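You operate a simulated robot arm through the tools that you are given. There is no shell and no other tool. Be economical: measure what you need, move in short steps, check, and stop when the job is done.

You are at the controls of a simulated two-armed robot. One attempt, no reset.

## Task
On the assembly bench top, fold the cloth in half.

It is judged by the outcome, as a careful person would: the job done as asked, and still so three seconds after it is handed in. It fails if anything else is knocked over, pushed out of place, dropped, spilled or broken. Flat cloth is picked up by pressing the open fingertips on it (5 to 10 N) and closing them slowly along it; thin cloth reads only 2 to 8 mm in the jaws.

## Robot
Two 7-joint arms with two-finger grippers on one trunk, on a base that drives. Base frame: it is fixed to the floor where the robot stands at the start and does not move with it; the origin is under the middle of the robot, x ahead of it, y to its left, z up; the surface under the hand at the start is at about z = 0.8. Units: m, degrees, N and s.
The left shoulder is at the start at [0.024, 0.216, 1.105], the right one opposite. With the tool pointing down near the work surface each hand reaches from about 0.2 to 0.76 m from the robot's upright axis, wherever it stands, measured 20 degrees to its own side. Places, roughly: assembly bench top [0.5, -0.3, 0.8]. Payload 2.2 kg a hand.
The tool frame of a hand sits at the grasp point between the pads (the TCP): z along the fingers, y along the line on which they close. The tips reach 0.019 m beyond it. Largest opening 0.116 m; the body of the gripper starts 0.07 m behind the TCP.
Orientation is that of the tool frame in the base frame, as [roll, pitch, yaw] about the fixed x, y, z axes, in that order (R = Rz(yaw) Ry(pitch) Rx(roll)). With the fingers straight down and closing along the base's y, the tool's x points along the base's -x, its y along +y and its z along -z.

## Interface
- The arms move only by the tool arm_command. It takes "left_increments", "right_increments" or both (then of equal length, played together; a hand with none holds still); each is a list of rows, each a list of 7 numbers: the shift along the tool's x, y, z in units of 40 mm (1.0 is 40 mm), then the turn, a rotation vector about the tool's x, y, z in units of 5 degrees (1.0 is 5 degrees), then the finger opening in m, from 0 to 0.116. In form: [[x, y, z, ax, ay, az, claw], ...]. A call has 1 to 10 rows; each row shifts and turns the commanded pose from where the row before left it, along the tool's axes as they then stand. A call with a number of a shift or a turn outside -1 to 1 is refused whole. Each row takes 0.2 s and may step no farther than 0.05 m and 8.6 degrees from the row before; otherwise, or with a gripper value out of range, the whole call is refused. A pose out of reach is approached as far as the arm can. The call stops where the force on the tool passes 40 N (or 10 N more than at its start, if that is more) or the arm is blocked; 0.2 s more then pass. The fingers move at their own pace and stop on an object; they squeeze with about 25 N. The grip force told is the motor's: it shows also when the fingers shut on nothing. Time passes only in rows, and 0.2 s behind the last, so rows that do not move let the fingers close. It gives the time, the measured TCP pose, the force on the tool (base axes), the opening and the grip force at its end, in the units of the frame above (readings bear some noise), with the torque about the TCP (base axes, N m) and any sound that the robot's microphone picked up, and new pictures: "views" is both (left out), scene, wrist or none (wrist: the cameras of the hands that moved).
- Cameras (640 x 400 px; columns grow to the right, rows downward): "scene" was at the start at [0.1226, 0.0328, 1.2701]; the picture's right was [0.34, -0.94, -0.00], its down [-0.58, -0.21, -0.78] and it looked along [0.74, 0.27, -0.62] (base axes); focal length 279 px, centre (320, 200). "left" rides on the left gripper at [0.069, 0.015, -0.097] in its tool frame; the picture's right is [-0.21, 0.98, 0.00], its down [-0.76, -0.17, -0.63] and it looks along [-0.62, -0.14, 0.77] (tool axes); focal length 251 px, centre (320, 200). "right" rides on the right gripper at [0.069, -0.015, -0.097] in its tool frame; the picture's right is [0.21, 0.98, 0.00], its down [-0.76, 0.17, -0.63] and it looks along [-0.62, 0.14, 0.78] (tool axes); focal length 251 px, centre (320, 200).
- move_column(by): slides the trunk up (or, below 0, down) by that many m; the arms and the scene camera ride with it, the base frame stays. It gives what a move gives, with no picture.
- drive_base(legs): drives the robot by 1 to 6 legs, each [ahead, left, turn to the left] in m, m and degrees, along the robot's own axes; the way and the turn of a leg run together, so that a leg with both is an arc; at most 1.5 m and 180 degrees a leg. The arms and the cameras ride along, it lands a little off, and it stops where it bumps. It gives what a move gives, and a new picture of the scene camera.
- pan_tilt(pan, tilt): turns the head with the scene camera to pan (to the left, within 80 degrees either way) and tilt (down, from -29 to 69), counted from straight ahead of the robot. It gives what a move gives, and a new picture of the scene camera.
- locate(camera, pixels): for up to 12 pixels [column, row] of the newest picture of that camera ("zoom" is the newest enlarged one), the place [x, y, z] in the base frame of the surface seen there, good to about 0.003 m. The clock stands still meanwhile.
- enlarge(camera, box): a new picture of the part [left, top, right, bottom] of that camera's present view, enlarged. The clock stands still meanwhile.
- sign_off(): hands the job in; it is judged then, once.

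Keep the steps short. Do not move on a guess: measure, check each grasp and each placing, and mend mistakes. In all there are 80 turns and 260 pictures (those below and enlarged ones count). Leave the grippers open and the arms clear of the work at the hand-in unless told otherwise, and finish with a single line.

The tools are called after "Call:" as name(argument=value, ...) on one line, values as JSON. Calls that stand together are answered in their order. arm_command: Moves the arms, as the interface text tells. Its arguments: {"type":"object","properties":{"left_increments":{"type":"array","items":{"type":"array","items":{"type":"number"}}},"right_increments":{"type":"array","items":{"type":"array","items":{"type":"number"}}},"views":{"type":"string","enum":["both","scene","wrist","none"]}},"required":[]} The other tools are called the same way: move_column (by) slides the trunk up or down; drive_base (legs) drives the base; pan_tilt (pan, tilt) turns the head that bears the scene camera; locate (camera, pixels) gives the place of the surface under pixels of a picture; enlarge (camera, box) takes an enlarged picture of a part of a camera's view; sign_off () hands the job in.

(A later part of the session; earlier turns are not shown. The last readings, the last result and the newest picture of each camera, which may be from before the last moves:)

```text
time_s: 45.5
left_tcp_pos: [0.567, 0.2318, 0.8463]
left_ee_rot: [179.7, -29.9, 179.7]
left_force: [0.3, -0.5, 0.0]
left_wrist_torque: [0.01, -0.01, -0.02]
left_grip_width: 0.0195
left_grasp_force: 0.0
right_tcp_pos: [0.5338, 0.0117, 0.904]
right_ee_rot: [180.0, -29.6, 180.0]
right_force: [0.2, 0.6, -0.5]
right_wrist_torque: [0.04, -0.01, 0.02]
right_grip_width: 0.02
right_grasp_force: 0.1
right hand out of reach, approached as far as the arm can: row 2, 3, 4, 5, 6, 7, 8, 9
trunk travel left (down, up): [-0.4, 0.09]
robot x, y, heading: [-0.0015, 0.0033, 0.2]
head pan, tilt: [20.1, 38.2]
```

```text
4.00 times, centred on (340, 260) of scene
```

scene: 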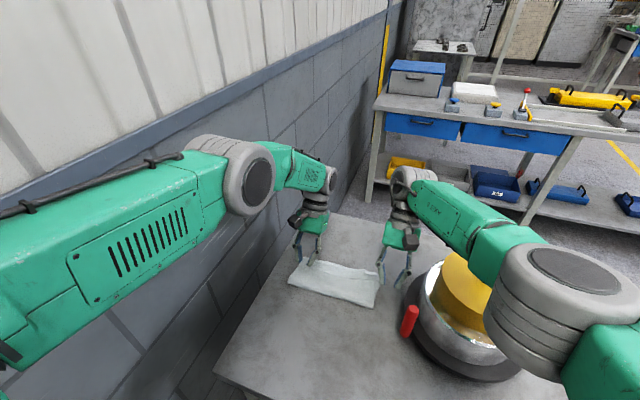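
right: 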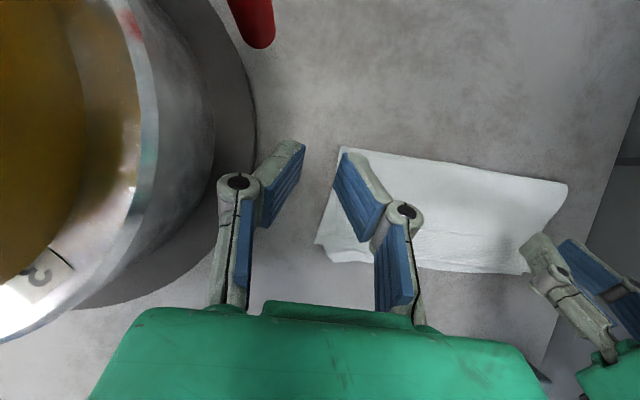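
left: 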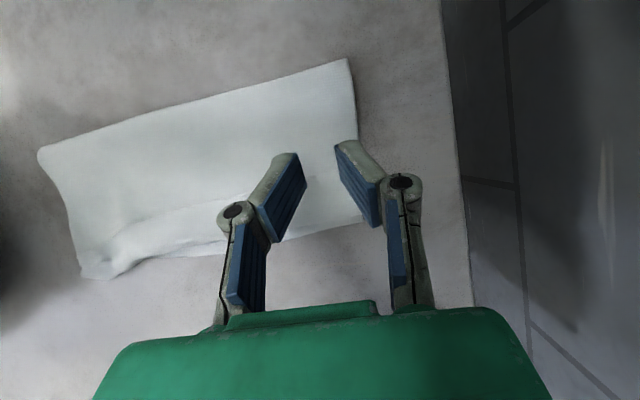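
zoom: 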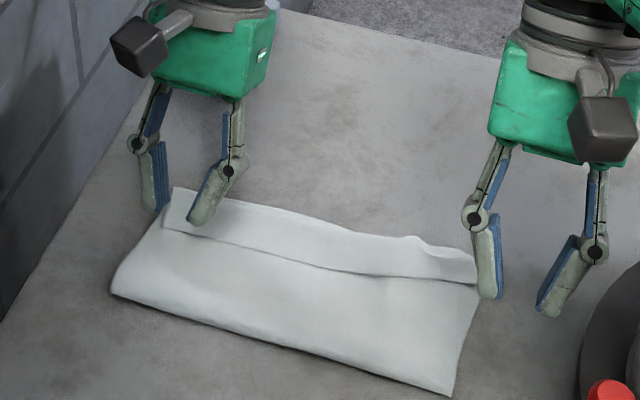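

The right arm can't reach that tilted pose, but the left can, and it is in place over the hem. I back the right hand out by reversing its moves and work with the left alone.

Call:
arm_command(right_increments=[[0.343, -0.142, -0.876, 0, 0, 0, 0.02], [0.343, -0.142, -0.876, 0, 0, 0, 0.02], [0.343, -0.142, -0.876, 0, 0, 0, 0.02], [0, 0, 0, 0, -1, 0, 0.02], [0, 0, 0, 0, -1, 0, 0.02], [0, 0, 0, 0, -1, 0, 0.02], [0, 0, 0, 0, -1, 0, 0.02], [0, 0, 0, 0, -1, 0, 0.02], [0, 0, 0, 0, -1, 0, 0.02], [0, 0, -0.5, 0, 0, 0, 0.02]], views="none")

Call:
arm_command(right_increments=[[0, 0, -0.9, 0, 0, 0, 0.02], [0, 0, -0.9, 0, 0, 0, 0.02], [0, 0, -0.9, 0, 0, 0, 0.02], [0, -0.9, 0, 0, 0, 0, 0.02], [0, -0.9, 0, 0, 0, 0, 0.02], [0, -0.9, 0, 0, 0, 0, 0.02], [0, -0.9, 0, 0, 0, 0, 0.02], [0.5, -0.8, 0, 0, 0, 0, 0.02], [0.5, -0.8, 0, 0, 0, 0, 0.02]], views="scene")

```text
time_s: 47.8
left_tcp_pos: [0.5683, 0.2338, 0.846]
left_ee_rot: [179.7, -29.9, 179.6]
left_force: [1.1, -0.1, 0.0]
left_wrist_torque: [-0.03, -0.02, 0.0]
left_grip_width: 0.02
left_grasp_force: 0.1
right_tcp_pos: [0.5444, -0.0067, 1.0357]
right_ee_rot: [-179.8, 0.3, -180.0]
right_force: [-0.7, 0.4, -0.3]
right_wrist_torque: [-0.02, -0.01, -0.02]
right_grip_width: 0.0199
right_grasp_force: 0.1
trunk travel left (down, up): [-0.4, 0.09]
robot x, y, heading: [0.0031, -0.0024, -0.2]
head pan, tilt: [20.1, 38.2]
```

```text
time_s: 49.8
left_tcp_pos: [0.5677, 0.2297, 0.8478]
left_ee_rot: [179.5, -29.9, 179.8]
left_force: [0.0, -0.3, 1.2]
left_wrist_torque: [0.0, -0.03, 0.01]
left_grip_width: 0.0202
left_grasp_force: 0.0
right_tcp_pos: [0.5033, -0.2173, 1.1425]
right_ee_rot: [179.9, 0.4, -179.9]
right_force: [0.1, -1.5, 0.4]
right_wrist_torque: [0.02, -0.03, -0.02]
right_grip_width: 0.0198
right_grasp_force: 0.0
trunk travel left (down, up): [-0.4, 0.09]
robot x, y, heading: [-0.001, 0.001, 0.4]
head pan, tilt: [20.1, 38.2]
```

scene: 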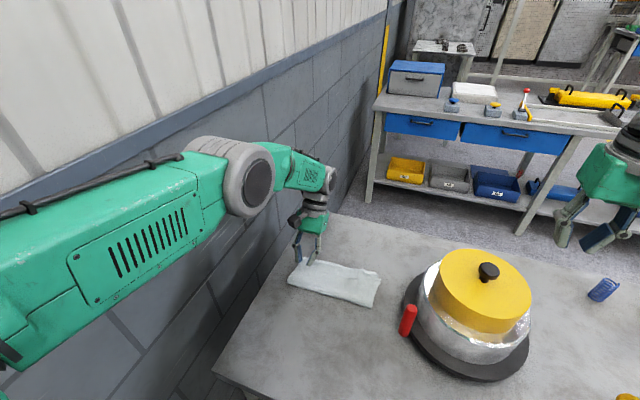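

The right hand is parked high above and beside the pot. Now I lower the left onto the hem edge.

Call:
arm_command(left_increments=[[-0.225, 0, 0.39, 0, 0, 0, 0.02], [-0.025, 0, 0.043, 0, 0, 0, 0.02], [0, 0, 0, 0, 0, 0, 0.02]], views="none")

Call:
arm_command(left_increments=[[-0.019, 0, 0.0325, 0, 0, 0, 0.02], [0, 0, 0, 0, 0, 0, 0.02]], views="wrist")

```text
time_s: 50.5
left_tcp_pos: [0.5688, 0.2347, 0.8271]
left_ee_rot: [179.7, -30.0, 179.7]
left_force: [0.5, -0.1, 0.6]
left_wrist_torque: [-0.03, 0.02, -0.02]
left_grip_width: 0.0201
left_grasp_force: 0.2
right_tcp_pos: [0.5039, -0.2154, 1.1409]
right_ee_rot: [179.8, 0.3, 180.0]
right_force: [0.2, -0.4, 0.1]
right_wrist_torque: [0.0, 0.0, -0.01]
right_grip_width: 0.0201
right_grasp_force: 0.1
trunk travel left (down, up): [-0.4, 0.09]
robot x, y, heading: [0.0013, -0.0006, -0.2]
head pan, tilt: [20.1, 38.2]
```

```text
time_s: 51.1
left_tcp_pos: [0.5681, 0.2337, 0.8248]
left_ee_rot: [179.6, -29.9, 179.6]
left_force: [0.2, -0.4, 0.6]
left_wrist_torque: [-0.03, -0.01, 0.03]
left_grip_width: 0.02
left_grasp_force: 0.4
right_tcp_pos: [0.505, -0.2138, 1.1407]
right_ee_rot: [179.8, 0.4, 179.9]
right_force: [0.7, -0.5, -0.8]
right_wrist_torque: [0.0, 0.0, -0.02]
right_grip_width: 0.0202
right_grasp_force: 0.1
trunk travel left (down, up): [-0.4, 0.09]
robot x, y, heading: [-0.0, 0.0018, -0.2]
head pan, tilt: [20.1, 38.2]
```

left: 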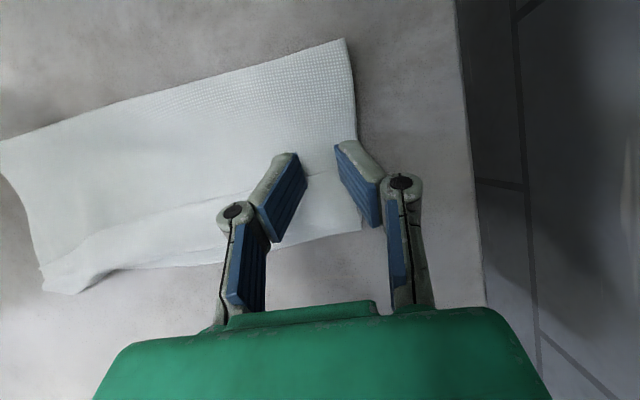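

The tips sit right at the hem edge. I shift 5 mm inward (−y) so both tips are on the cloth, and keep pressing down in small steps.

Call:
arm_command(left_increments=[[0, -0.125, 0, 0, 0, 0, 0.02], [-0.025, 0, 0.043, 0, 0, 0, 0.02], [0, 0, 0, 0, 0, 0, 0.02]], views="none")

Call:
arm_command(left_increments=[[-0.013, 0, 0.022, 0, 0, 0, 0.02], [0, 0, 0, 0, 0, 0, 0.02]], views="none")

```text
time_s: 52.0
left_tcp_pos: [0.5675, 0.2293, 0.8226]
left_ee_rot: [179.6, -29.9, 179.7]
left_force: [-0.1, 0.0, 12.2]
left_wrist_torque: [0.02, -0.04, 0.01]
left_grip_width: 0.0185
left_grasp_force: 0.0
right_tcp_pos: [0.5032, -0.2147, 1.1419]
right_ee_rot: [179.9, 0.3, 180.0]
right_force: [-0.5, 0.8, -0.6]
right_wrist_torque: [0.0, 0.02, -0.04]
right_grip_width: 0.0198
right_grasp_force: 0.0
trunk travel left (down, up): [-0.4, 0.09]
robot x, y, heading: [-0.002, 0.0006, -0.2]
head pan, tilt: [20.1, 38.2]
```

```text
time_s: 52.5
left_tcp_pos: [0.5679, 0.2292, 0.821]
left_ee_rot: [179.6, -29.9, 179.7]
left_force: [-0.2, -0.5, 6.9]
left_wrist_torque: [-0.04, 0.01, -0.02]
left_grip_width: 0.0199
left_grasp_force: 3.8
right_tcp_pos: [0.5038, -0.2156, 1.1421]
right_ee_rot: [179.9, 0.2, 179.9]
right_force: [0.1, -0.4, -0.3]
right_wrist_torque: [0.01, -0.02, 0.0]
right_grip_width: 0.0197
right_grasp_force: 0.0
trunk travel left (down, up): [-0.4, 0.09]
robot x, y, heading: [0.0014, -0.0029, 0.2]
head pan, tilt: [20.1, 38.2]
```

About 7 N. I close slowly, then lift 15 mm to check.

Call:
arm_command(left_increments=[[0, 0, 0, 0, 0, 0, 0.016], [0, 0, 0, 0, 0, 0, 0.013], [0, 0, 0, 0, 0, 0, 0.01], [0, 0, 0, 0, 0, 0, 0.007], [0, 0, 0, 0, 0, 0, 0.004], [0, 0, 0, 0, 0, 0, 0.002], [0, 0, 0, 0, 0, 0, 0], [0, 0, 0, 0, 0, 0, 0]], views="none")

Call:
arm_command(left_increments=[[0.1, 0, -0.17, 0, 0, 0, 0], [0.12, 0, -0.2, 0, 0, 0, 0], [0, 0, 0, 0, 0, 0, 0]], views="wrist")

Call:
enlarge(camera="scene", box=[270, 235, 390, 310])

```text
time_s: 54.4
left_tcp_pos: [0.5693, 0.2299, 0.8235]
left_ee_rot: [179.6, -29.8, 179.7]
left_force: [4.5, 0.2, 26.4]
left_wrist_torque: [0.0, -0.15, 0.03]
left_grip_width: 0.0042
left_grasp_force: 25.2
right_tcp_pos: [0.5029, -0.216, 1.1417]
right_ee_rot: [179.8, 0.2, -179.9]
right_force: [0.1, 0.5, 0.9]
right_wrist_torque: [-0.03, -0.01, -0.02]
right_grip_width: 0.0199
right_grasp_force: 0.0
trunk travel left (down, up): [-0.4, 0.09]
robot x, y, heading: [-0.0003, 0.0001, 0.0]
head pan, tilt: [20.1, 38.2]
```

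```text
time_s: 55.1
left_tcp_pos: [0.5659, 0.2293, 0.8368]
left_ee_rot: [179.6, -30.0, 179.7]
left_force: [-0.3, 0.1, 0.5]
left_wrist_torque: [-0.03, 0.02, 0.03]
left_grip_width: 0.0034
left_grasp_force: 25.0
right_tcp_pos: [0.5041, -0.2154, 1.1413]
right_ee_rot: [179.9, 0.3, -179.9]
right_force: [-0.3, 0.3, 0.6]
right_wrist_torque: [0.03, -0.01, 0.0]
right_grip_width: 0.0202
right_grasp_force: 0.0
trunk travel left (down, up): [-0.4, 0.09]
robot x, y, heading: [-0.0024, -0.0022, -0.2]
head pan, tilt: [20.1, 38.2]
```

left: 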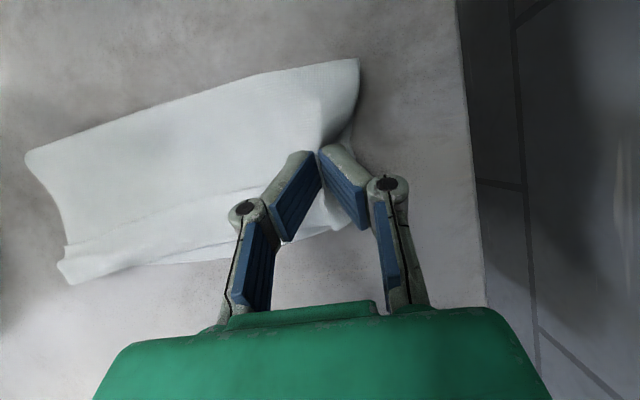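

```text
5.33 times, centred on (330, 272) of scene
```

zoom: 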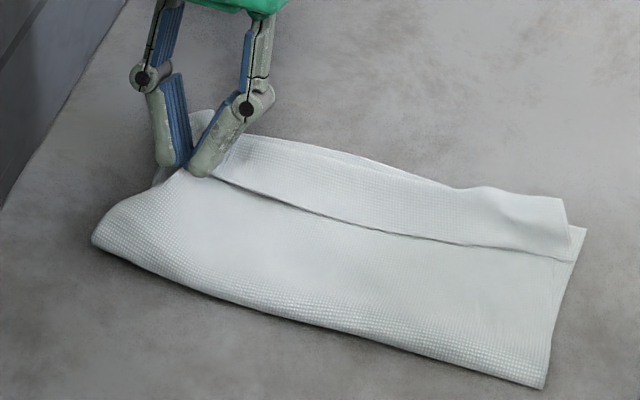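

The grip reads 3.4 mm, but it isn't clear whether this is the hem or the top layer behind it. I zoom in.

Call:
enlarge(camera="left", box=[230, 50, 390, 250])

Call:
enlarge(camera="scene", box=[284, 240, 332, 280])

```text
2.00 times, centred on (310, 150) of left
```

zoom: 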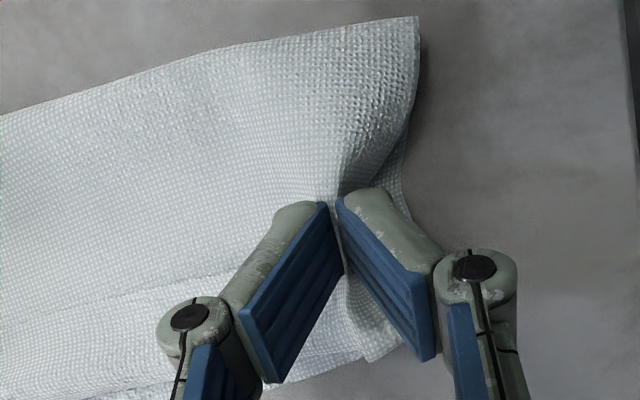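

```text
10.00 times, centred on (308, 260) of scene
```

zoom: 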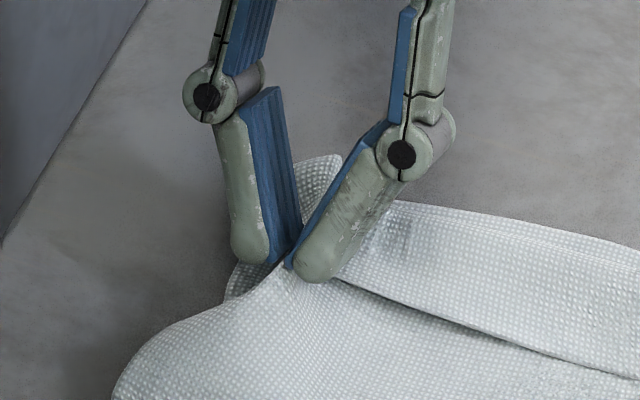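

The top layer is held just behind the hem. That is useful: if I raise it, the hem should hang free beyond the pinch and unfold, and I can then lay it out forward. I raise it 35 mm to see whether the hem drops open.

Call:
arm_command(left_increments=[[0.305, 0, -0.33, 0, 0, 0, 0], [0.305, 0, -0.33, 0, 0, 0, 0], [0, 0, 0, 0, 0, 0, 0], [0, 0, 0, 0, 0, 0, 0]], views="wrist")

Call:
enlarge(camera="scene", box=[270, 225, 390, 310])

```text
time_s: 56.1
left_tcp_pos: [0.5588, 0.2285, 0.8731]
left_ee_rot: [179.6, -30.0, 179.7]
left_force: [0.3, 0.7, -0.1]
left_wrist_torque: [-0.03, -0.01, -0.01]
left_grip_width: 0.0029
left_grasp_force: 24.6
right_tcp_pos: [0.5027, -0.2149, 1.1416]
right_ee_rot: [180.0, 0.3, 180.0]
right_force: [-0.1, 0.5, 0.0]
right_wrist_torque: [-0.02, -0.01, -0.02]
right_grip_width: 0.0198
right_grasp_force: 0.0
trunk travel left (down, up): [-0.4, 0.09]
robot x, y, heading: [0.0017, -0.0042, 0.1]
head pan, tilt: [20.1, 38.2]
```

left: 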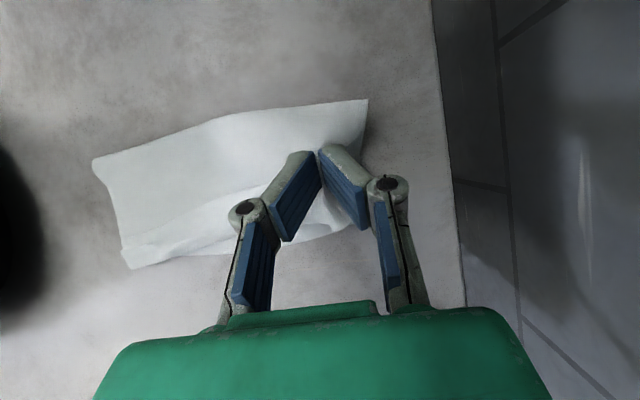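

```text
4.71 times, centred on (330, 268) of scene
```

zoom: 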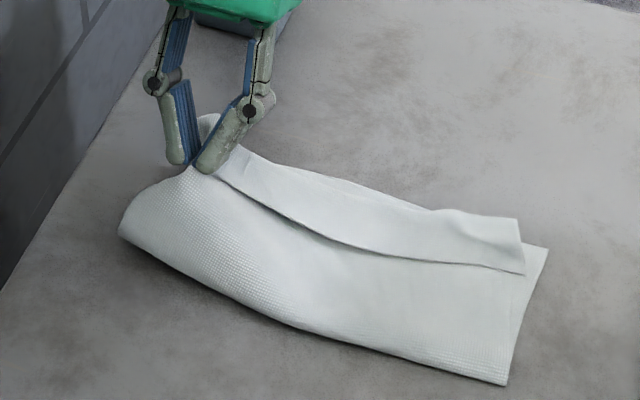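

The hem stays folded because the pinch caught part of it. A cleaner plan is to lay it down, re-grip only the hem from above (closing along x, as worked on the right), and pull the flap fully open toward −x so tension straightens the hem. After that I refold with an edge-only grip. First I lower and release the left.

Call:
arm_command(left_increments=[[-0.305, 0, 0.33, 0, 0, 0, 0], [-0.305, 0, 0.33, 0, 0, 0, 0], [-0.15, 0, 0.25, 0, 0, 0, 0], [0, 0, 0, 0, 0, 0, 0.01], [0, 0, 0, 0, 0, 0, 0.02], [0.1, 0, -0.2, 0, 0, 0, 0.02], [0.4, 0, -0.8, 0, 0, 0, 0.02], [0.4, 0, -0.8, 0, 0, 0, 0.02], [0.4, 0, -0.8, 0, 0, 0, 0.02]], views="none")

Call:
arm_command(left_increments=[[0, 0, 0, 0, -1, 1, 0.02], [0, 0, 0, 0, -1, 1, 0.02], [0, 0, 0, 0, -1, 1, 0.02], [0, 0, 0, 0, -1, 1, 0.02], [0, 0, 0, 0, -1, 1, 0.02], [0, 0, 0, 0, -1, 1, 0.02], [0, 0, 0, 0, 0, 1, 0.02], [0, 0, 0, 0, 0, 1, 0.02], [0, 0, 0, 0, 0, 1, 0.02]], right_increments=[[0, 0, 0, 0, 0, 1, 0.02], [0, 0, 0, 0, 0, 1, 0.02], [0, 0, 0, 0, 0, 1, 0.02], [0, 0, 0, 0, 0, 1, 0.02], [0, 0, 0, 0, 0, 1, 0.02], [0, 0, 0, 0, 0, 1, 0.02], [0, 0, 0, 0, 0, 1, 0.02], [0, 0, 0, 0, 0, 1, 0.02], [0, 0, 0, 0, 0, 1, 0.02]], views="scene")

Call:
enlarge(camera="scene", box=[270, 235, 390, 310])

```text
time_s: 58.1
left_tcp_pos: [0.5691, 0.2287, 0.9426]
left_ee_rot: [179.6, -30.0, 179.7]
left_force: [-0.3, 0.0, 0.5]
left_wrist_torque: [0.04, -0.03, 0.03]
left_grip_width: 0.0201
left_grasp_force: 0.0
right_tcp_pos: [0.5028, -0.2151, 1.1425]
right_ee_rot: [179.9, 0.3, 180.0]
right_force: [-0.1, -0.2, 0.1]
right_wrist_torque: [0.0, 0.02, 0.02]
right_grip_width: 0.0199
right_grasp_force: 0.1
trunk travel left (down, up): [-0.4, 0.09]
robot x, y, heading: [0.0014, -0.0004, -0.2]
head pan, tilt: [20.1, 38.2]
```

```text
time_s: 60.1
left_tcp_pos: [0.5706, 0.2284, 0.9434]
left_ee_rot: [-174.0, 4.3, 136.0]
left_force: [0.2, -0.4, -0.1]
left_wrist_torque: [0.01, 0.03, 0.01]
left_grip_width: 0.0202
left_grasp_force: 0.0
right_tcp_pos: [0.5052, -0.2158, 1.1427]
right_ee_rot: [179.8, 0.3, 134.9]
right_force: [0.3, 0.1, -0.6]
right_wrist_torque: [-0.01, 0.01, 0.01]
right_grip_width: 0.0198
right_grasp_force: 0.1
trunk travel left (down, up): [-0.4, 0.09]
robot x, y, heading: [0.0025, -0.0005, 0.2]
head pan, tilt: [20.1, 38.2]
```

scene: 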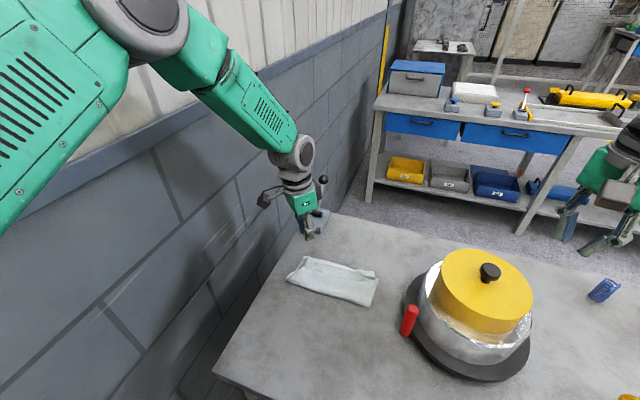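

```text
5.33 times, centred on (330, 272) of scene
```

zoom: 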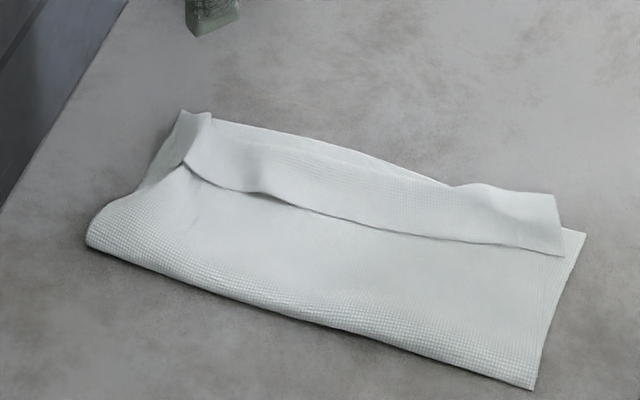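

Left orientation picked up a small skew from the combined turn, so I correct it and finish both yaws.

Call:
arm_command(left_increments=[[0, 0, 0, -0.6, 0.43, 0, 0.02], [0, 0, 0, -0.6, 0.43, 0, 0.02], [0, 0, 0, 0, 0, 1, 0.02], [0, 0, 0, 0, 0, 1, 0.02], [0, 0, 0, 0, 0, 1, 0.02], [0, 0, 0, 0, 0, 1, 0.02], [0, 0, 0, 0, 0, 1, 0.02], [0, 0, 0, 0, 0, 1, 0.02], [0, 0, 0, 0, 0, 1, 0.02], [0, 0, 0, 0, 0, 1, 0.02]], right_increments=[[0, 0, 0, 0, 0, 1, 0.02], [0, 0, 0, 0, 0, 1, 0.02], [0, 0, 0, 0, 0, 1, 0.02], [0, 0, 0, 0, 0, 1, 0.02], [0, 0, 0, 0, 0, 1, 0.02], [0, 0, 0, 0, 0, 1, 0.02], [0, 0, 0, 0, 0, 1, 0.02], [0, 0, 0, 0, 0, 1, 0.02], [0, 0, 0, 0, 0, 1, 0.02], [0, 0, 0, 0, 0, 0, 0.02]], views="none")

Call:
arm_command(left_increments=[[0, 0, 0, 0, 0, 1, 0.02], [0, 0, 0, 0, 0, 0.2, 0.02], [0, 0, 0, 0, 0, 0, 0.02], [0, 0, 0, 0, 0, 0, 0.02], [0, 0, 0, 0, 0, 0, 0.02], [0, 0, 0, 0, 0, 0, 0.02], [0, 0, 0, 0, 0, 0, 0.02], [0, 0, 0, 0, 0, 0, 0.02], [0, 0, 0, 0, 0, 0, 0.02], [0, 0, 0, 0, 0, 0, 0.02]], right_increments=[[0.9, 0.2, 0, 0, 0, 0, 0.02], [0.9, 0.2, 0, 0, 0, 0, 0.02], [0.9, 0.2, 0, 0, 0, 0, 0.02], [0.9, 0.2, 0, 0, 0, 0, 0.02], [0.9, 0.2, 0, 0, 0, 0, 0.02], [0.9, 0.2, 0, 0, 0, 0, 0.02], [0.9, 0.2, 0, 0, 0, 0, 0.02], [0.7, 0.2, 0.5, 0, 0, 0, 0.02], [0, 0, 1, 0, 0, 0, 0.02], [0, 0, 1, 0, 0, 0, 0.02]], views="both")

Call:
enlarge(camera="scene", box=[275, 240, 395, 310])

Call:
enlarge(camera="left", box=[200, 40, 420, 280])

```text
time_s: 62.4
left_tcp_pos: [0.5717, 0.2294, 0.9436]
left_ee_rot: [-179.9, -0.2, 95.7]
left_force: [0.2, -0.2, 0.4]
left_wrist_torque: [0.0, 0.0, -0.01]
left_grip_width: 0.0201
left_grasp_force: 0.1
right_tcp_pos: [0.5053, -0.2161, 1.1416]
right_ee_rot: [179.7, 0.0, 89.9]
right_force: [0.1, 0.8, 0.8]
right_wrist_torque: [0.01, 0.01, -0.01]
right_grip_width: 0.02
right_grasp_force: 0.1
trunk travel left (down, up): [-0.4, 0.09]
robot x, y, heading: [0.0015, 0.0003, 0.0]
head pan, tilt: [20.1, 38.2]
```

```text
time_s: 64.5
left_tcp_pos: [0.5733, 0.2276, 0.941]
left_ee_rot: [-179.9, -0.1, 89.9]
left_force: [0.8, -0.6, 0.3]
left_wrist_torque: [0.02, 0.0, 0.0]
left_grip_width: 0.0197
left_grasp_force: 0.0
right_tcp_pos: [0.569, 0.0617, 1.0412]
right_ee_rot: [179.7, -0.1, 89.9]
right_force: [0.4, 0.0, -0.4]
right_wrist_torque: [-0.02, 0.01, 0.01]
right_grip_width: 0.0198
right_grasp_force: 0.1
trunk travel left (down, up): [-0.4, 0.09]
robot x, y, heading: [-0.0022, -0.0021, 0.4]
head pan, tilt: [20.1, 38.2]
```

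scene: 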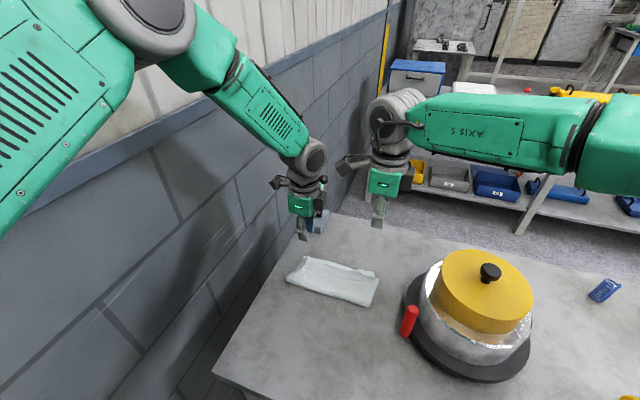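
right: 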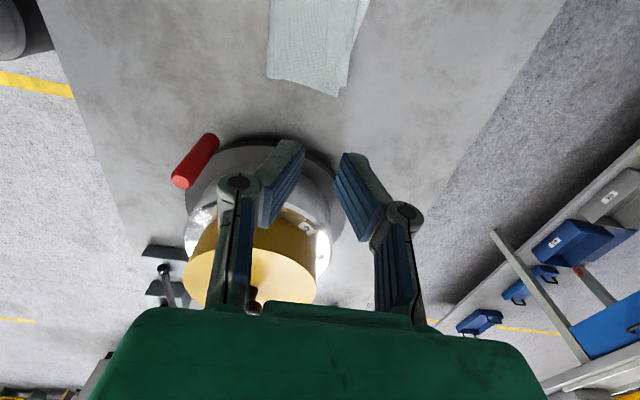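
left: 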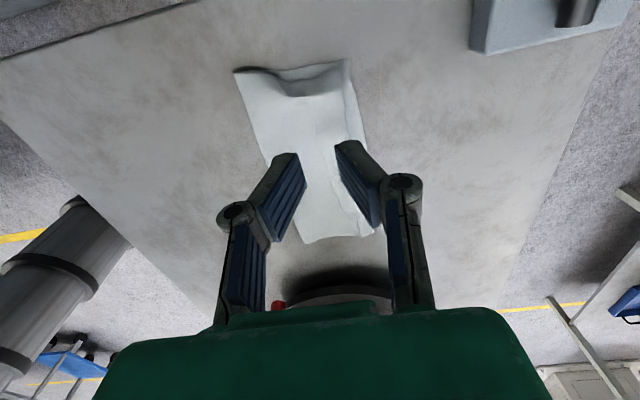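

```text
5.33 times, centred on (335, 275) of scene
```

zoom: 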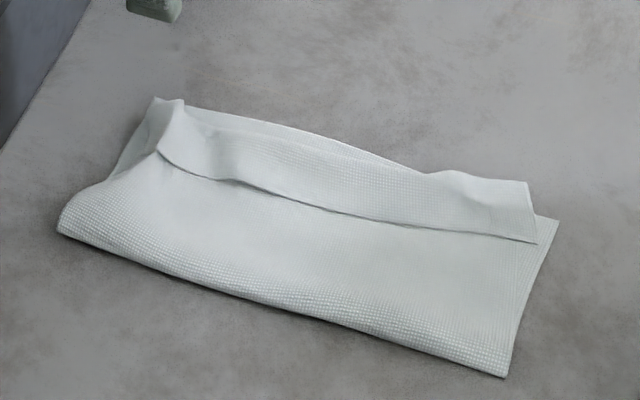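

```text
1.67 times, centred on (310, 160) of left
```

zoom: 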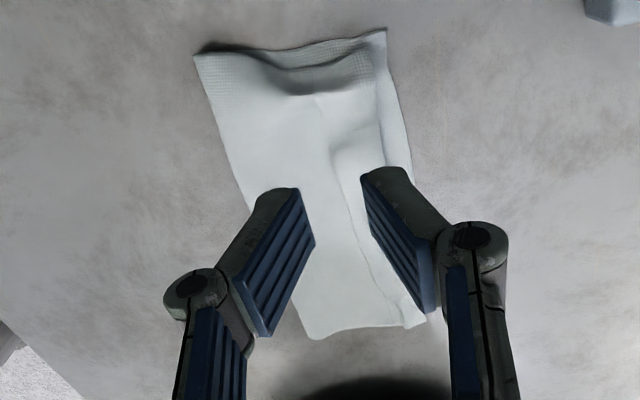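

I measure the hem now. The left end is puckered, so I'll grip slightly further in.

Call:
locate(camera="scene", pixels=[[306, 268], [314, 271], [322, 274], [335, 278], [350, 281], [360, 283], [370, 285], [312, 264], [322, 267], [360, 275], [370, 278], [303, 262]])

```text
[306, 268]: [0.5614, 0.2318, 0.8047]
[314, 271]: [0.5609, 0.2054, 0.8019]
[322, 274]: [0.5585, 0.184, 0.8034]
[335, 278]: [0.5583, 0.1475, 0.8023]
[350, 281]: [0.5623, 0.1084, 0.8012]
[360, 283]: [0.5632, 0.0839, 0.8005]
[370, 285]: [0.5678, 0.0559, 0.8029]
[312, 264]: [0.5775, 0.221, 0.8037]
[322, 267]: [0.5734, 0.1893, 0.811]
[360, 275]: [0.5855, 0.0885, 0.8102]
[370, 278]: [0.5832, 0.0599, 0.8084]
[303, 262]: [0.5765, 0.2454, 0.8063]
```

Both hands go to hover over the hem, right [0.579, 0.062] and left [0.573, 0.22], with a 14 mm opening.

Call:
arm_command(left_increments=[[-0.19, 0, 0.4, 0, 0, 0, 0.014], [0, 0, 0.4, 0, 0, 0, 0.014], [0, 0, 0.4, 0, 0, 0, 0.014], [0, 0, 0.4, 0, 0, 0, 0.014], [0, 0, 0.4, 0, 0, 0, 0.014], [0, 0, 0.4, 0, 0, 0, 0.014], [0, 0, 0.45, 0, 0, 0, 0.014], [0, 0, 0, 0, 0, 0, 0.014]], right_increments=[[0, 0.25, 0.7, 0, 0, 0, 0.014], [0, 0, 0.8, 0, 0, 0, 0.014], [0, 0, 0.8, 0, 0, 0, 0.014], [0, 0, 0.8, 0, 0, 0, 0.014], [0, 0, 0.8, 0, 0, 0, 0.014], [0, 0, 0.8, 0, 0, 0, 0.014], [0, 0, 0.65, 0, 0, 0, 0.014], [0, 0, 0, 0, 0, 0, 0.014]], views="wrist")

Call:
arm_command(left_increments=[[0, 0, 0.04, 0, 0, 0, 0.014], [0, 0, 0, 0, 0, 0, 0.014]], right_increments=[[0, 0, 0.04, 0, 0, 0, 0.014], [0, 0, 0, 0, 0, 0, 0.014]], views="none")

```text
time_s: 66.3
left_tcp_pos: [0.5713, 0.2234, 0.8286]
left_ee_rot: [-179.9, 0.0, 89.8]
left_force: [-1.0, -0.4, 1.4]
left_wrist_torque: [0.04, -0.02, 0.02]
left_grip_width: 0.014
left_grasp_force: 0.0
right_tcp_pos: [0.5829, 0.067, 0.8271]
right_ee_rot: [179.7, 0.1, 90.0]
right_force: [-0.7, -0.1, -0.3]
right_wrist_torque: [0.02, 0.01, -0.01]
right_grip_width: 0.0137
right_grasp_force: 0.0
trunk travel left (down, up): [-0.4, 0.09]
robot x, y, heading: [0.0007, 0.0032, 0.1]
head pan, tilt: [20.1, 38.2]
```

right: 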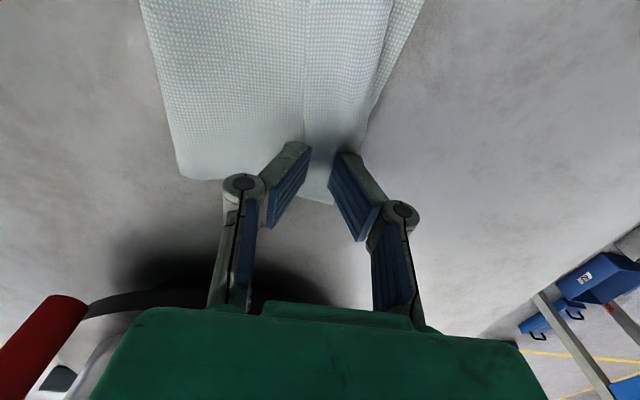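
left: 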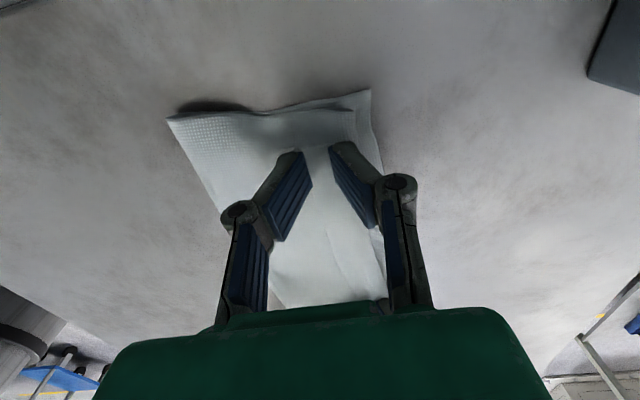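

```text
time_s: 67.0
left_tcp_pos: [0.5716, 0.223, 0.826]
left_ee_rot: [-179.9, 0.1, 89.8]
left_force: [-0.5, 0.3, 0.2]
left_wrist_torque: [0.02, 0.03, -0.01]
left_grip_width: 0.0137
left_grasp_force: 0.1
right_tcp_pos: [0.5833, 0.0664, 0.8256]
right_ee_rot: [179.9, 0.1, 89.9]
right_force: [0.6, -0.1, 0.3]
right_wrist_torque: [-0.01, 0.04, -0.04]
right_grip_width: 0.0138
right_grasp_force: 0.0
trunk travel left (down, up): [-0.4, 0.09]
robot x, y, heading: [0.0009, 0.0031, -0.1]
head pan, tilt: [20.1, 38.2]
```

I shift the right hand 4 mm toward −x, then both go down to light contact.

Call:
arm_command(left_increments=[[0, 0, 0.05, 0, 0, 0, 0.014], [0, 0, 0.05, 0, 0, 0, 0.014], [0, 0, 0, 0, 0, 0, 0.014]], right_increments=[[0, -0.1, 0, 0, 0, 0, 0.014], [0, 0, 0.09, 0, 0, 0, 0.014], [0, 0, 0, 0, 0, 0, 0.014]], views="none")

Call:
arm_command(left_increments=[[0, 0, 0.02, 0, 0, 0, 0.014], [0, 0, 0, 0, 0, 0, 0.014]], right_increments=[[0, 0, 0.02, 0, 0, 0, 0.014], [0, 0, 0, 0, 0, 0, 0.014]], views="none")

```text
time_s: 67.8
left_tcp_pos: [0.5717, 0.2245, 0.8226]
left_ee_rot: [-179.9, -0.1, 89.9]
left_force: [0.4, 0.2, 0.0]
left_wrist_torque: [0.03, -0.04, -0.01]
left_grip_width: 0.0139
left_grasp_force: 0.1
right_tcp_pos: [0.5798, 0.0645, 0.8223]
right_ee_rot: [179.7, 0.1, 89.9]
right_force: [-0.3, -0.4, 0.8]
right_wrist_torque: [0.01, -0.01, 0.02]
right_grip_width: 0.0139
right_grasp_force: 0.1
trunk travel left (down, up): [-0.4, 0.09]
robot x, y, heading: [0.001, -0.0043, 0.1]
head pan, tilt: [20.1, 38.2]
```

```text
time_s: 68.3
left_tcp_pos: [0.572, 0.2242, 0.8226]
left_ee_rot: [-179.9, 0.0, 89.9]
left_force: [-0.9, -0.4, 0.3]
left_wrist_torque: [0.06, 0.01, 0.0]
left_grip_width: 0.014
left_grasp_force: 0.1
right_tcp_pos: [0.5793, 0.0672, 0.8213]
right_ee_rot: [179.6, 0.1, 90.0]
right_force: [-0.1, 0.0, 2.8]
right_wrist_torque: [0.03, -0.04, 0.02]
right_grip_width: 0.0141
right_grasp_force: 0.1
trunk travel left (down, up): [-0.4, 0.09]
robot x, y, heading: [-0.001, 0.001, 0.3]
head pan, tilt: [20.1, 38.2]
```

Call:
arm_command(left_increments=[[0, 0, 0.035, 0, 0, 0, 0.014], [0, 0, 0, 0, 0, 0, 0.014]], right_increments=[[0, 0, 0.012, 0, 0, 0, 0.014], [0, 0, 0, 0, 0, 0, 0.014]], views="none")

Call:
arm_command(left_increments=[[0, 0, 0.015, 0, 0, 0, 0.014], [0, 0, 0, 0, 0, 0, 0.014]], right_increments=[[0, 0, 0, 0, 0, 0, 0.014], [0, 0, 0, 0, 0, 0, 0.014]], views="none")

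```text
time_s: 69.0
left_tcp_pos: [0.5717, 0.2232, 0.8203]
left_ee_rot: [-180.0, 0.1, 89.8]
left_force: [1.5, 1.0, 7.8]
left_wrist_torque: [0.07, -0.06, -0.02]
left_grip_width: 0.015
left_grasp_force: 0.1
right_tcp_pos: [0.5785, 0.0661, 0.8209]
right_ee_rot: [179.7, 0.1, 90.0]
right_force: [0.5, 0.6, 3.7]
right_wrist_torque: [0.0, -0.06, 0.02]
right_grip_width: 0.0143
right_grasp_force: 0.2
trunk travel left (down, up): [-0.4, 0.09]
robot x, y, heading: [-0.001, 0.0024, 0.1]
head pan, tilt: [20.1, 38.2]
```

```text
time_s: 69.5
left_tcp_pos: [0.5712, 0.2229, 0.8194]
left_ee_rot: [-179.9, 0.1, 89.9]
left_force: [0.3, -0.3, 1.6]
left_wrist_torque: [-0.02, 0.01, -0.03]
left_grip_width: 0.0098
left_grasp_force: 3.6
right_tcp_pos: [0.5774, 0.0659, 0.8222]
right_ee_rot: [179.6, 0.1, 90.0]
right_force: [0.9, -0.1, 4.9]
right_wrist_torque: [-0.01, -0.07, 0.05]
right_grip_width: 0.014
right_grasp_force: 0.0
trunk travel left (down, up): [-0.4, 0.09]
robot x, y, heading: [-0.0018, -0.001, -0.1]
head pan, tilt: [20.1, 38.2]
```

Right at 5 N. The left dipped to 1.6 N, so it gets 0.6 mm more. Then both close slowly and lift 15 mm to check.

Call:
arm_command(left_increments=[[0, 0, 0.015, 0, 0, 0, 0.014], [0, 0, 0, 0, 0, 0, 0.011], [0, 0, 0, 0, 0, 0, 0.009], [0, 0, 0, 0, 0, 0, 0.007], [0, 0, 0, 0, 0, 0, 0.005], [0, 0, 0, 0, 0, 0, 0.003], [0, 0, 0, 0, 0, 0, 0.0], [0, 0, 0, 0, 0, 0, 0]], right_increments=[[0, 0, 0.01, 0, 0, 0, 0.014], [0, 0, 0, 0, 0, 0, 0.011], [0, 0, 0, 0, 0, 0, 0.009], [0, 0, 0, 0, 0, 0, 0.007], [0, 0, 0, 0, 0, 0, 0.005], [0, 0, 0, 0, 0, 0, 0.003], [0, 0, 0, 0, 0, 0, 0.0], [0, 0, 0, 0, 0, 0, 0]], views="none")

Call:
arm_command(left_increments=[[0, 0, -0.2, 0, 0, 0, 0], [0, 0, -0.3, 0, 0, 0, 0], [0, 0, 0, 0, 0, 0, 0]], right_increments=[[0, 0, -0.2, 0, 0, 0, 0], [0, 0, -0.3, 0, 0, 0, 0], [0, 0, 0, 0, 0, 0, 0]], views="wrist")

Call:
enlarge(camera="scene", box=[270, 235, 390, 310])

```text
time_s: 71.3
left_tcp_pos: [0.5705, 0.2223, 0.8206]
left_ee_rot: [-179.9, 0.0, 89.8]
left_force: [-0.9, 0.5, 8.4]
left_wrist_torque: [-0.01, -0.03, 0.02]
left_grip_width: 0.0
left_grasp_force: 25.2
right_tcp_pos: [0.5799, 0.0659, 0.8207]
right_ee_rot: [179.7, 0.2, 90.1]
right_force: [0.2, -0.2, 2.5]
right_wrist_torque: [-0.04, -0.02, -0.01]
right_grip_width: 0.0
right_grasp_force: 25.0
trunk travel left (down, up): [-0.4, 0.09]
robot x, y, heading: [-0.0028, 0.0014, -0.1]
head pan, tilt: [20.1, 38.2]
```

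```text
time_s: 72.2
left_tcp_pos: [0.5727, 0.221, 0.8406]
left_ee_rot: [-179.9, 0.1, 89.8]
left_force: [-0.7, 0.0, -0.1]
left_wrist_torque: [-0.01, 0.03, 0.02]
left_grip_width: 0.0
left_grasp_force: 24.9
right_tcp_pos: [0.58, 0.0647, 0.8407]
right_ee_rot: [179.8, 0.1, 90.0]
right_force: [1.2, 0.1, 0.4]
right_wrist_torque: [-0.01, 0.01, 0.01]
right_grip_width: 0.0
right_grasp_force: 24.5
trunk travel left (down, up): [-0.4, 0.09]
robot x, y, heading: [0.0023, -0.0003, 0.1]
head pan, tilt: [20.1, 38.2]
```

right: 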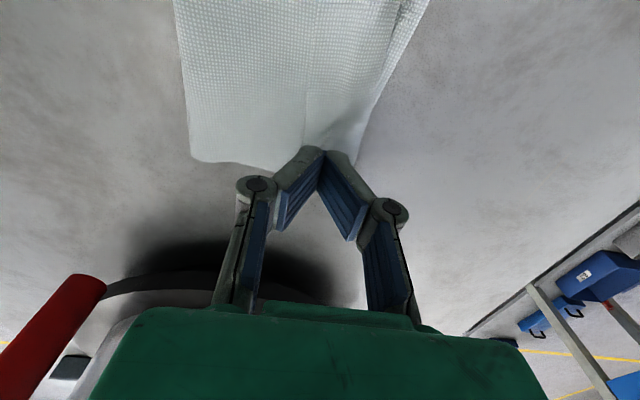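
left: 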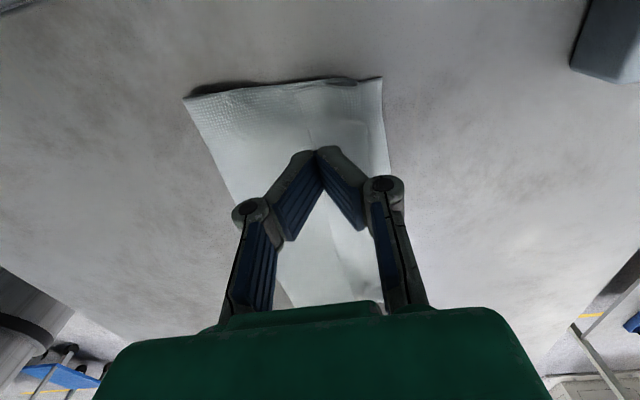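

```text
5.33 times, centred on (330, 272) of scene
```

zoom: 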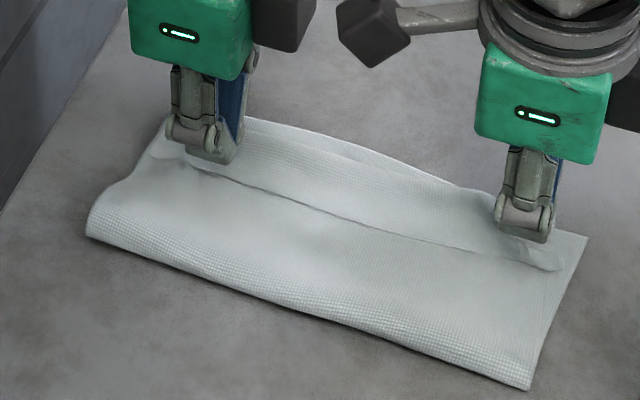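

Both slipped off because the pressure was too light. I retry from the same spot, pressing to about 9–10 N before closing.

Call:
arm_command(left_increments=[[0, 0, 0, 0, 0, 0, 0.014], [0, 0, 0.3, 0, 0, 0, 0.014], [0, 0, 0.2, 0, 0, 0, 0.014], [0, 0, 0.01, 0, 0, 0, 0.014], [0, 0, 0, 0, 0, 0, 0.014]], right_increments=[[0, 0, 0, 0, 0, 0, 0.014], [0, -0.05, 0.3, 0, 0, 0, 0.014], [0, 0, 0.2, 0, 0, 0, 0.014], [0, 0, 0.02, 0, 0, 0, 0.014], [0, 0, 0, 0, 0, 0, 0.014]], views="none")

```text
time_s: 73.3
left_tcp_pos: [0.5715, 0.2232, 0.82]
left_ee_rot: [179.9, 0.0, 89.8]
left_force: [0.8, 0.3, 6.0]
left_wrist_torque: [-0.04, 0.02, -0.02]
left_grip_width: 0.009
left_grasp_force: 4.7
right_tcp_pos: [0.5753, 0.0653, 0.8211]
right_ee_rot: [179.8, 0.1, 90.1]
right_force: [1.7, -0.5, 9.8]
right_wrist_torque: [-0.08, -0.08, -0.03]
right_grip_width: 0.0149
right_grasp_force: 0.0
trunk travel left (down, up): [-0.4, 0.09]
robot x, y, heading: [-0.0036, 0.0013, 0.2]
head pan, tilt: [20.1, 38.2]
```

Call:
arm_command(left_increments=[[0, 0, 0.015, 0, 0, 0, 0.014], [0, 0, 0, 0, 0, 0, 0.012], [0, 0, 0, 0, 0, 0, 0.01], [0, 0, 0, 0, 0, 0, 0.008], [0, 0, 0, 0, 0, 0, 0.006], [0, 0, 0, 0, 0, 0, 0.004], [0, 0, 0, 0, 0, 0, 0.002], [0, 0, 0, 0, 0, 0, 0], [0, 0, 0, 0, 0, 0, 0]], right_increments=[[0, 0, 0, 0, 0, 0, 0.014], [0, 0, 0, 0, 0, 0, 0.012], [0, 0, 0, 0, 0, 0, 0.01], [0, 0, 0, 0, 0, 0, 0.008], [0, 0, 0, 0, 0, 0, 0.006], [0, 0, 0, 0, 0, 0, 0.004], [0, 0, 0, 0, 0, 0, 0.002], [0, 0, 0, 0, 0, 0, 0], [0, 0, 0, 0, 0, 0, 0]], views="none")

```text
time_s: 75.3
left_tcp_pos: [0.5712, 0.2235, 0.8199]
left_ee_rot: [179.8, 0.0, 89.8]
left_force: [-0.1, 0.8, 22.1]
left_wrist_torque: [-0.02, -0.1, -0.02]
left_grip_width: 0.0033
left_grasp_force: 24.9
right_tcp_pos: [0.5742, 0.0646, 0.8209]
right_ee_rot: [179.7, 0.0, 90.0]
right_force: [0.6, 1.2, 3.9]
right_wrist_torque: [0.02, -0.03, 0.0]
right_grip_width: 0.0032
right_grasp_force: 25.0
trunk travel left (down, up): [-0.4, 0.09]
robot x, y, heading: [0.003, 0.0, -0.1]
head pan, tilt: [20.1, 38.2]
```

Both caught cloth this time (3.3 and 3.2 mm). I lift 30 mm and look.

Call:
arm_command(left_increments=[[0, 0, -0.25, 0, 0, 0, 0], [0, -0.1, -0.3, 0, 0, 0, 0], [0, -0.1, -0.3, 0, 0, 0, 0], [0, 0, 0, 0, 0, 0, 0]], right_increments=[[0, 0, -0.25, 0, 0, 0, 0], [0, -0.1, -0.3, 0, 0, 0, 0], [0, -0.1, -0.3, 0, 0, 0, 0], [0, 0, 0, 0, 0, 0, 0]], views="wrist")

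Call:
enlarge(camera="scene", box=[270, 225, 390, 310])

```text
time_s: 76.3
left_tcp_pos: [0.5643, 0.223, 0.8517]
left_ee_rot: [-179.9, 0.0, 89.8]
left_force: [0.0, 0.7, 0.8]
left_wrist_torque: [0.0, 0.04, -0.02]
left_grip_width: 0.0029
left_grasp_force: 25.1
right_tcp_pos: [0.5694, 0.0663, 0.8533]
right_ee_rot: [179.8, 0.1, 90.0]
right_force: [0.6, -0.1, 0.5]
right_wrist_torque: [0.04, 0.03, 0.03]
right_grip_width: 0.0029
right_grasp_force: 23.9
trunk travel left (down, up): [-0.4, 0.09]
robot x, y, heading: [-0.0011, -0.0009, 0.1]
head pan, tilt: [20.1, 38.2]
```

right: 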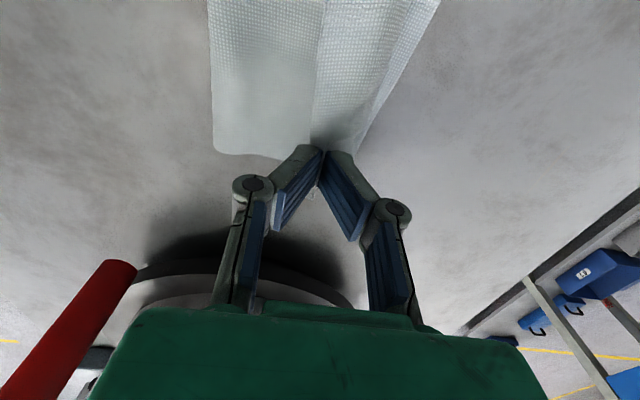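
left: 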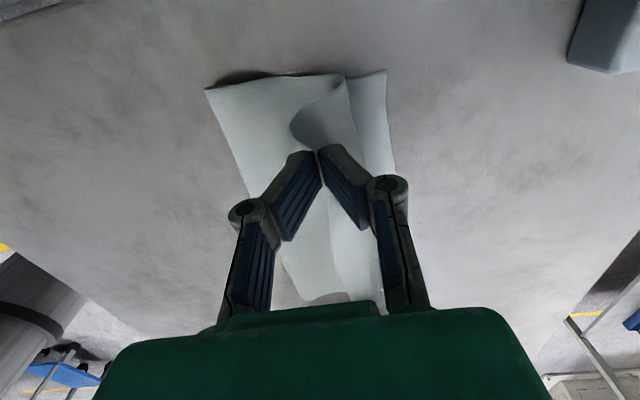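

```text
4.71 times, centred on (330, 268) of scene
```

zoom: 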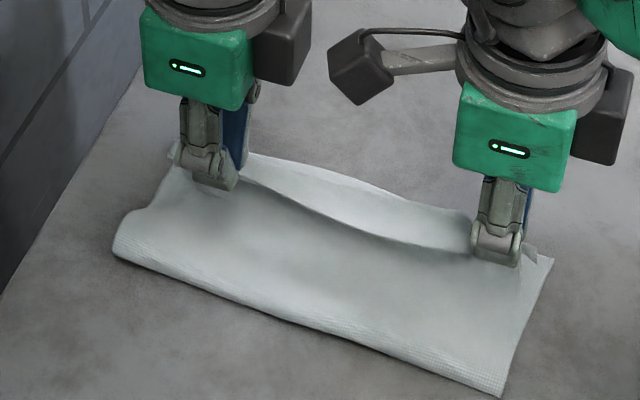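

Only the hem is lifted, on both sides. I pull it up, back and down toward −x in an arc to open the flap fully.

Call:
arm_command(left_increments=[[0, -0.375, -0.575, 0, 0, 0, 0], [0, -0.5, -0.425, 0, 0, 0, 0], [0, -0.625, -0.25, 0, 0, 0, 0], [0, -0.625, -0.05, 0, 0, 0, 0], [0, -0.625, 0.2, 0, 0, 0, 0], [0, -0.575, 0.45, 0, 0, 0, 0], [0, -0.45, 0.55, 0, 0, 0, 0], [0, -0.3, 0.5, 0, 0, 0, 0], [0, 0, 0, 0, 0, 0, 0]], right_increments=[[0, -0.375, -0.575, 0, 0, 0, 0], [0, -0.5, -0.425, 0, 0, 0, 0], [0, -0.625, -0.25, 0, 0, 0, 0], [0, -0.625, -0.05, 0, 0, 0, 0], [0, -0.625, 0.2, 0, 0, 0, 0], [0, -0.575, 0.45, 0, 0, 0, 0], [0, -0.45, 0.55, 0, 0, 0, 0], [0, -0.3, 0.5, 0, 0, 0, 0], [0, 0, 0, 0, 0, 0, 0]], views="both")

Call:
enlarge(camera="scene", box=[230, 220, 400, 340])

```text
time_s: 78.3
left_tcp_pos: [0.3996, 0.2226, 0.8368]
left_ee_rot: [-179.9, 0.0, 89.8]
left_force: [-0.8, 0.2, 0.0]
left_wrist_torque: [-0.01, 0.02, -0.01]
left_grip_width: 0.0029
left_grasp_force: 25.4
right_tcp_pos: [0.4056, 0.0657, 0.838]
right_ee_rot: [179.8, 0.0, 90.1]
right_force: [0.5, 0.7, 0.2]
right_wrist_torque: [-0.01, 0.01, -0.02]
right_grip_width: 0.0031
right_grasp_force: 25.2
trunk travel left (down, up): [-0.4, 0.09]
robot x, y, heading: [0.001, -0.0027, 0.0]
head pan, tilt: [20.1, 38.2]
```

scene: 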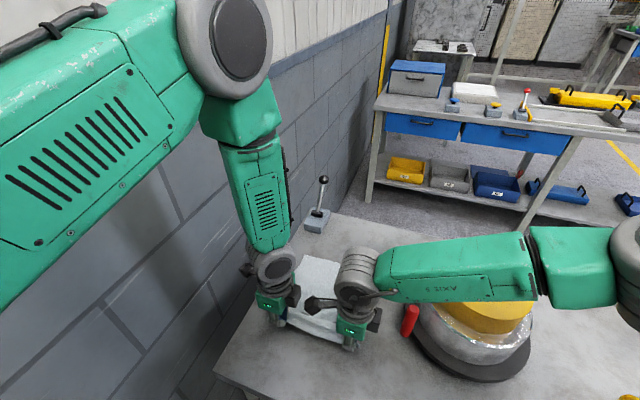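
right: 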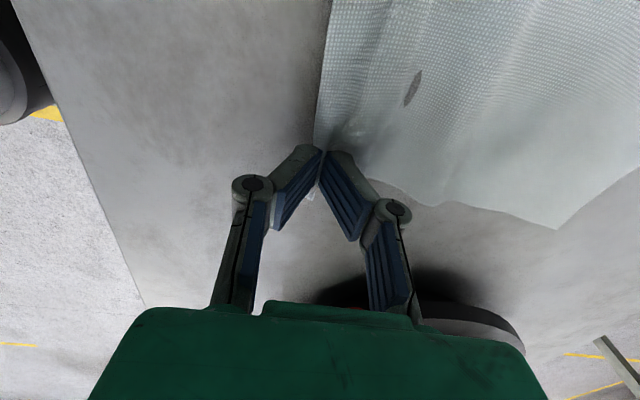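
left: 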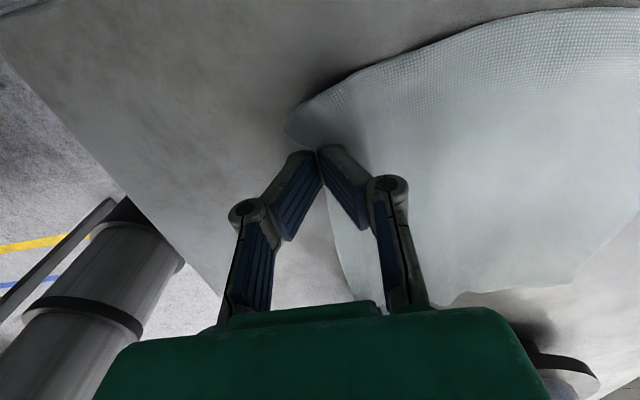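

```text
3.33 times, centred on (315, 280) of scene
```

zoom: 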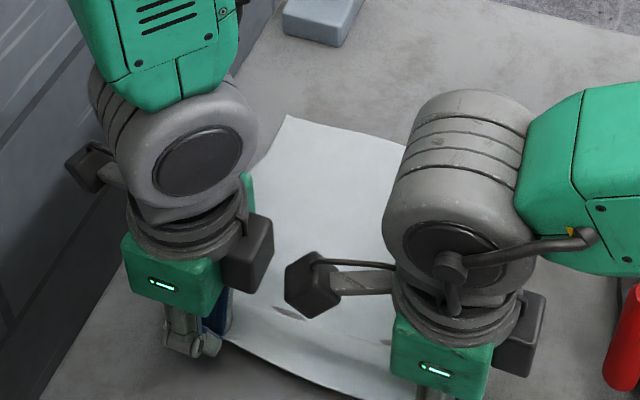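

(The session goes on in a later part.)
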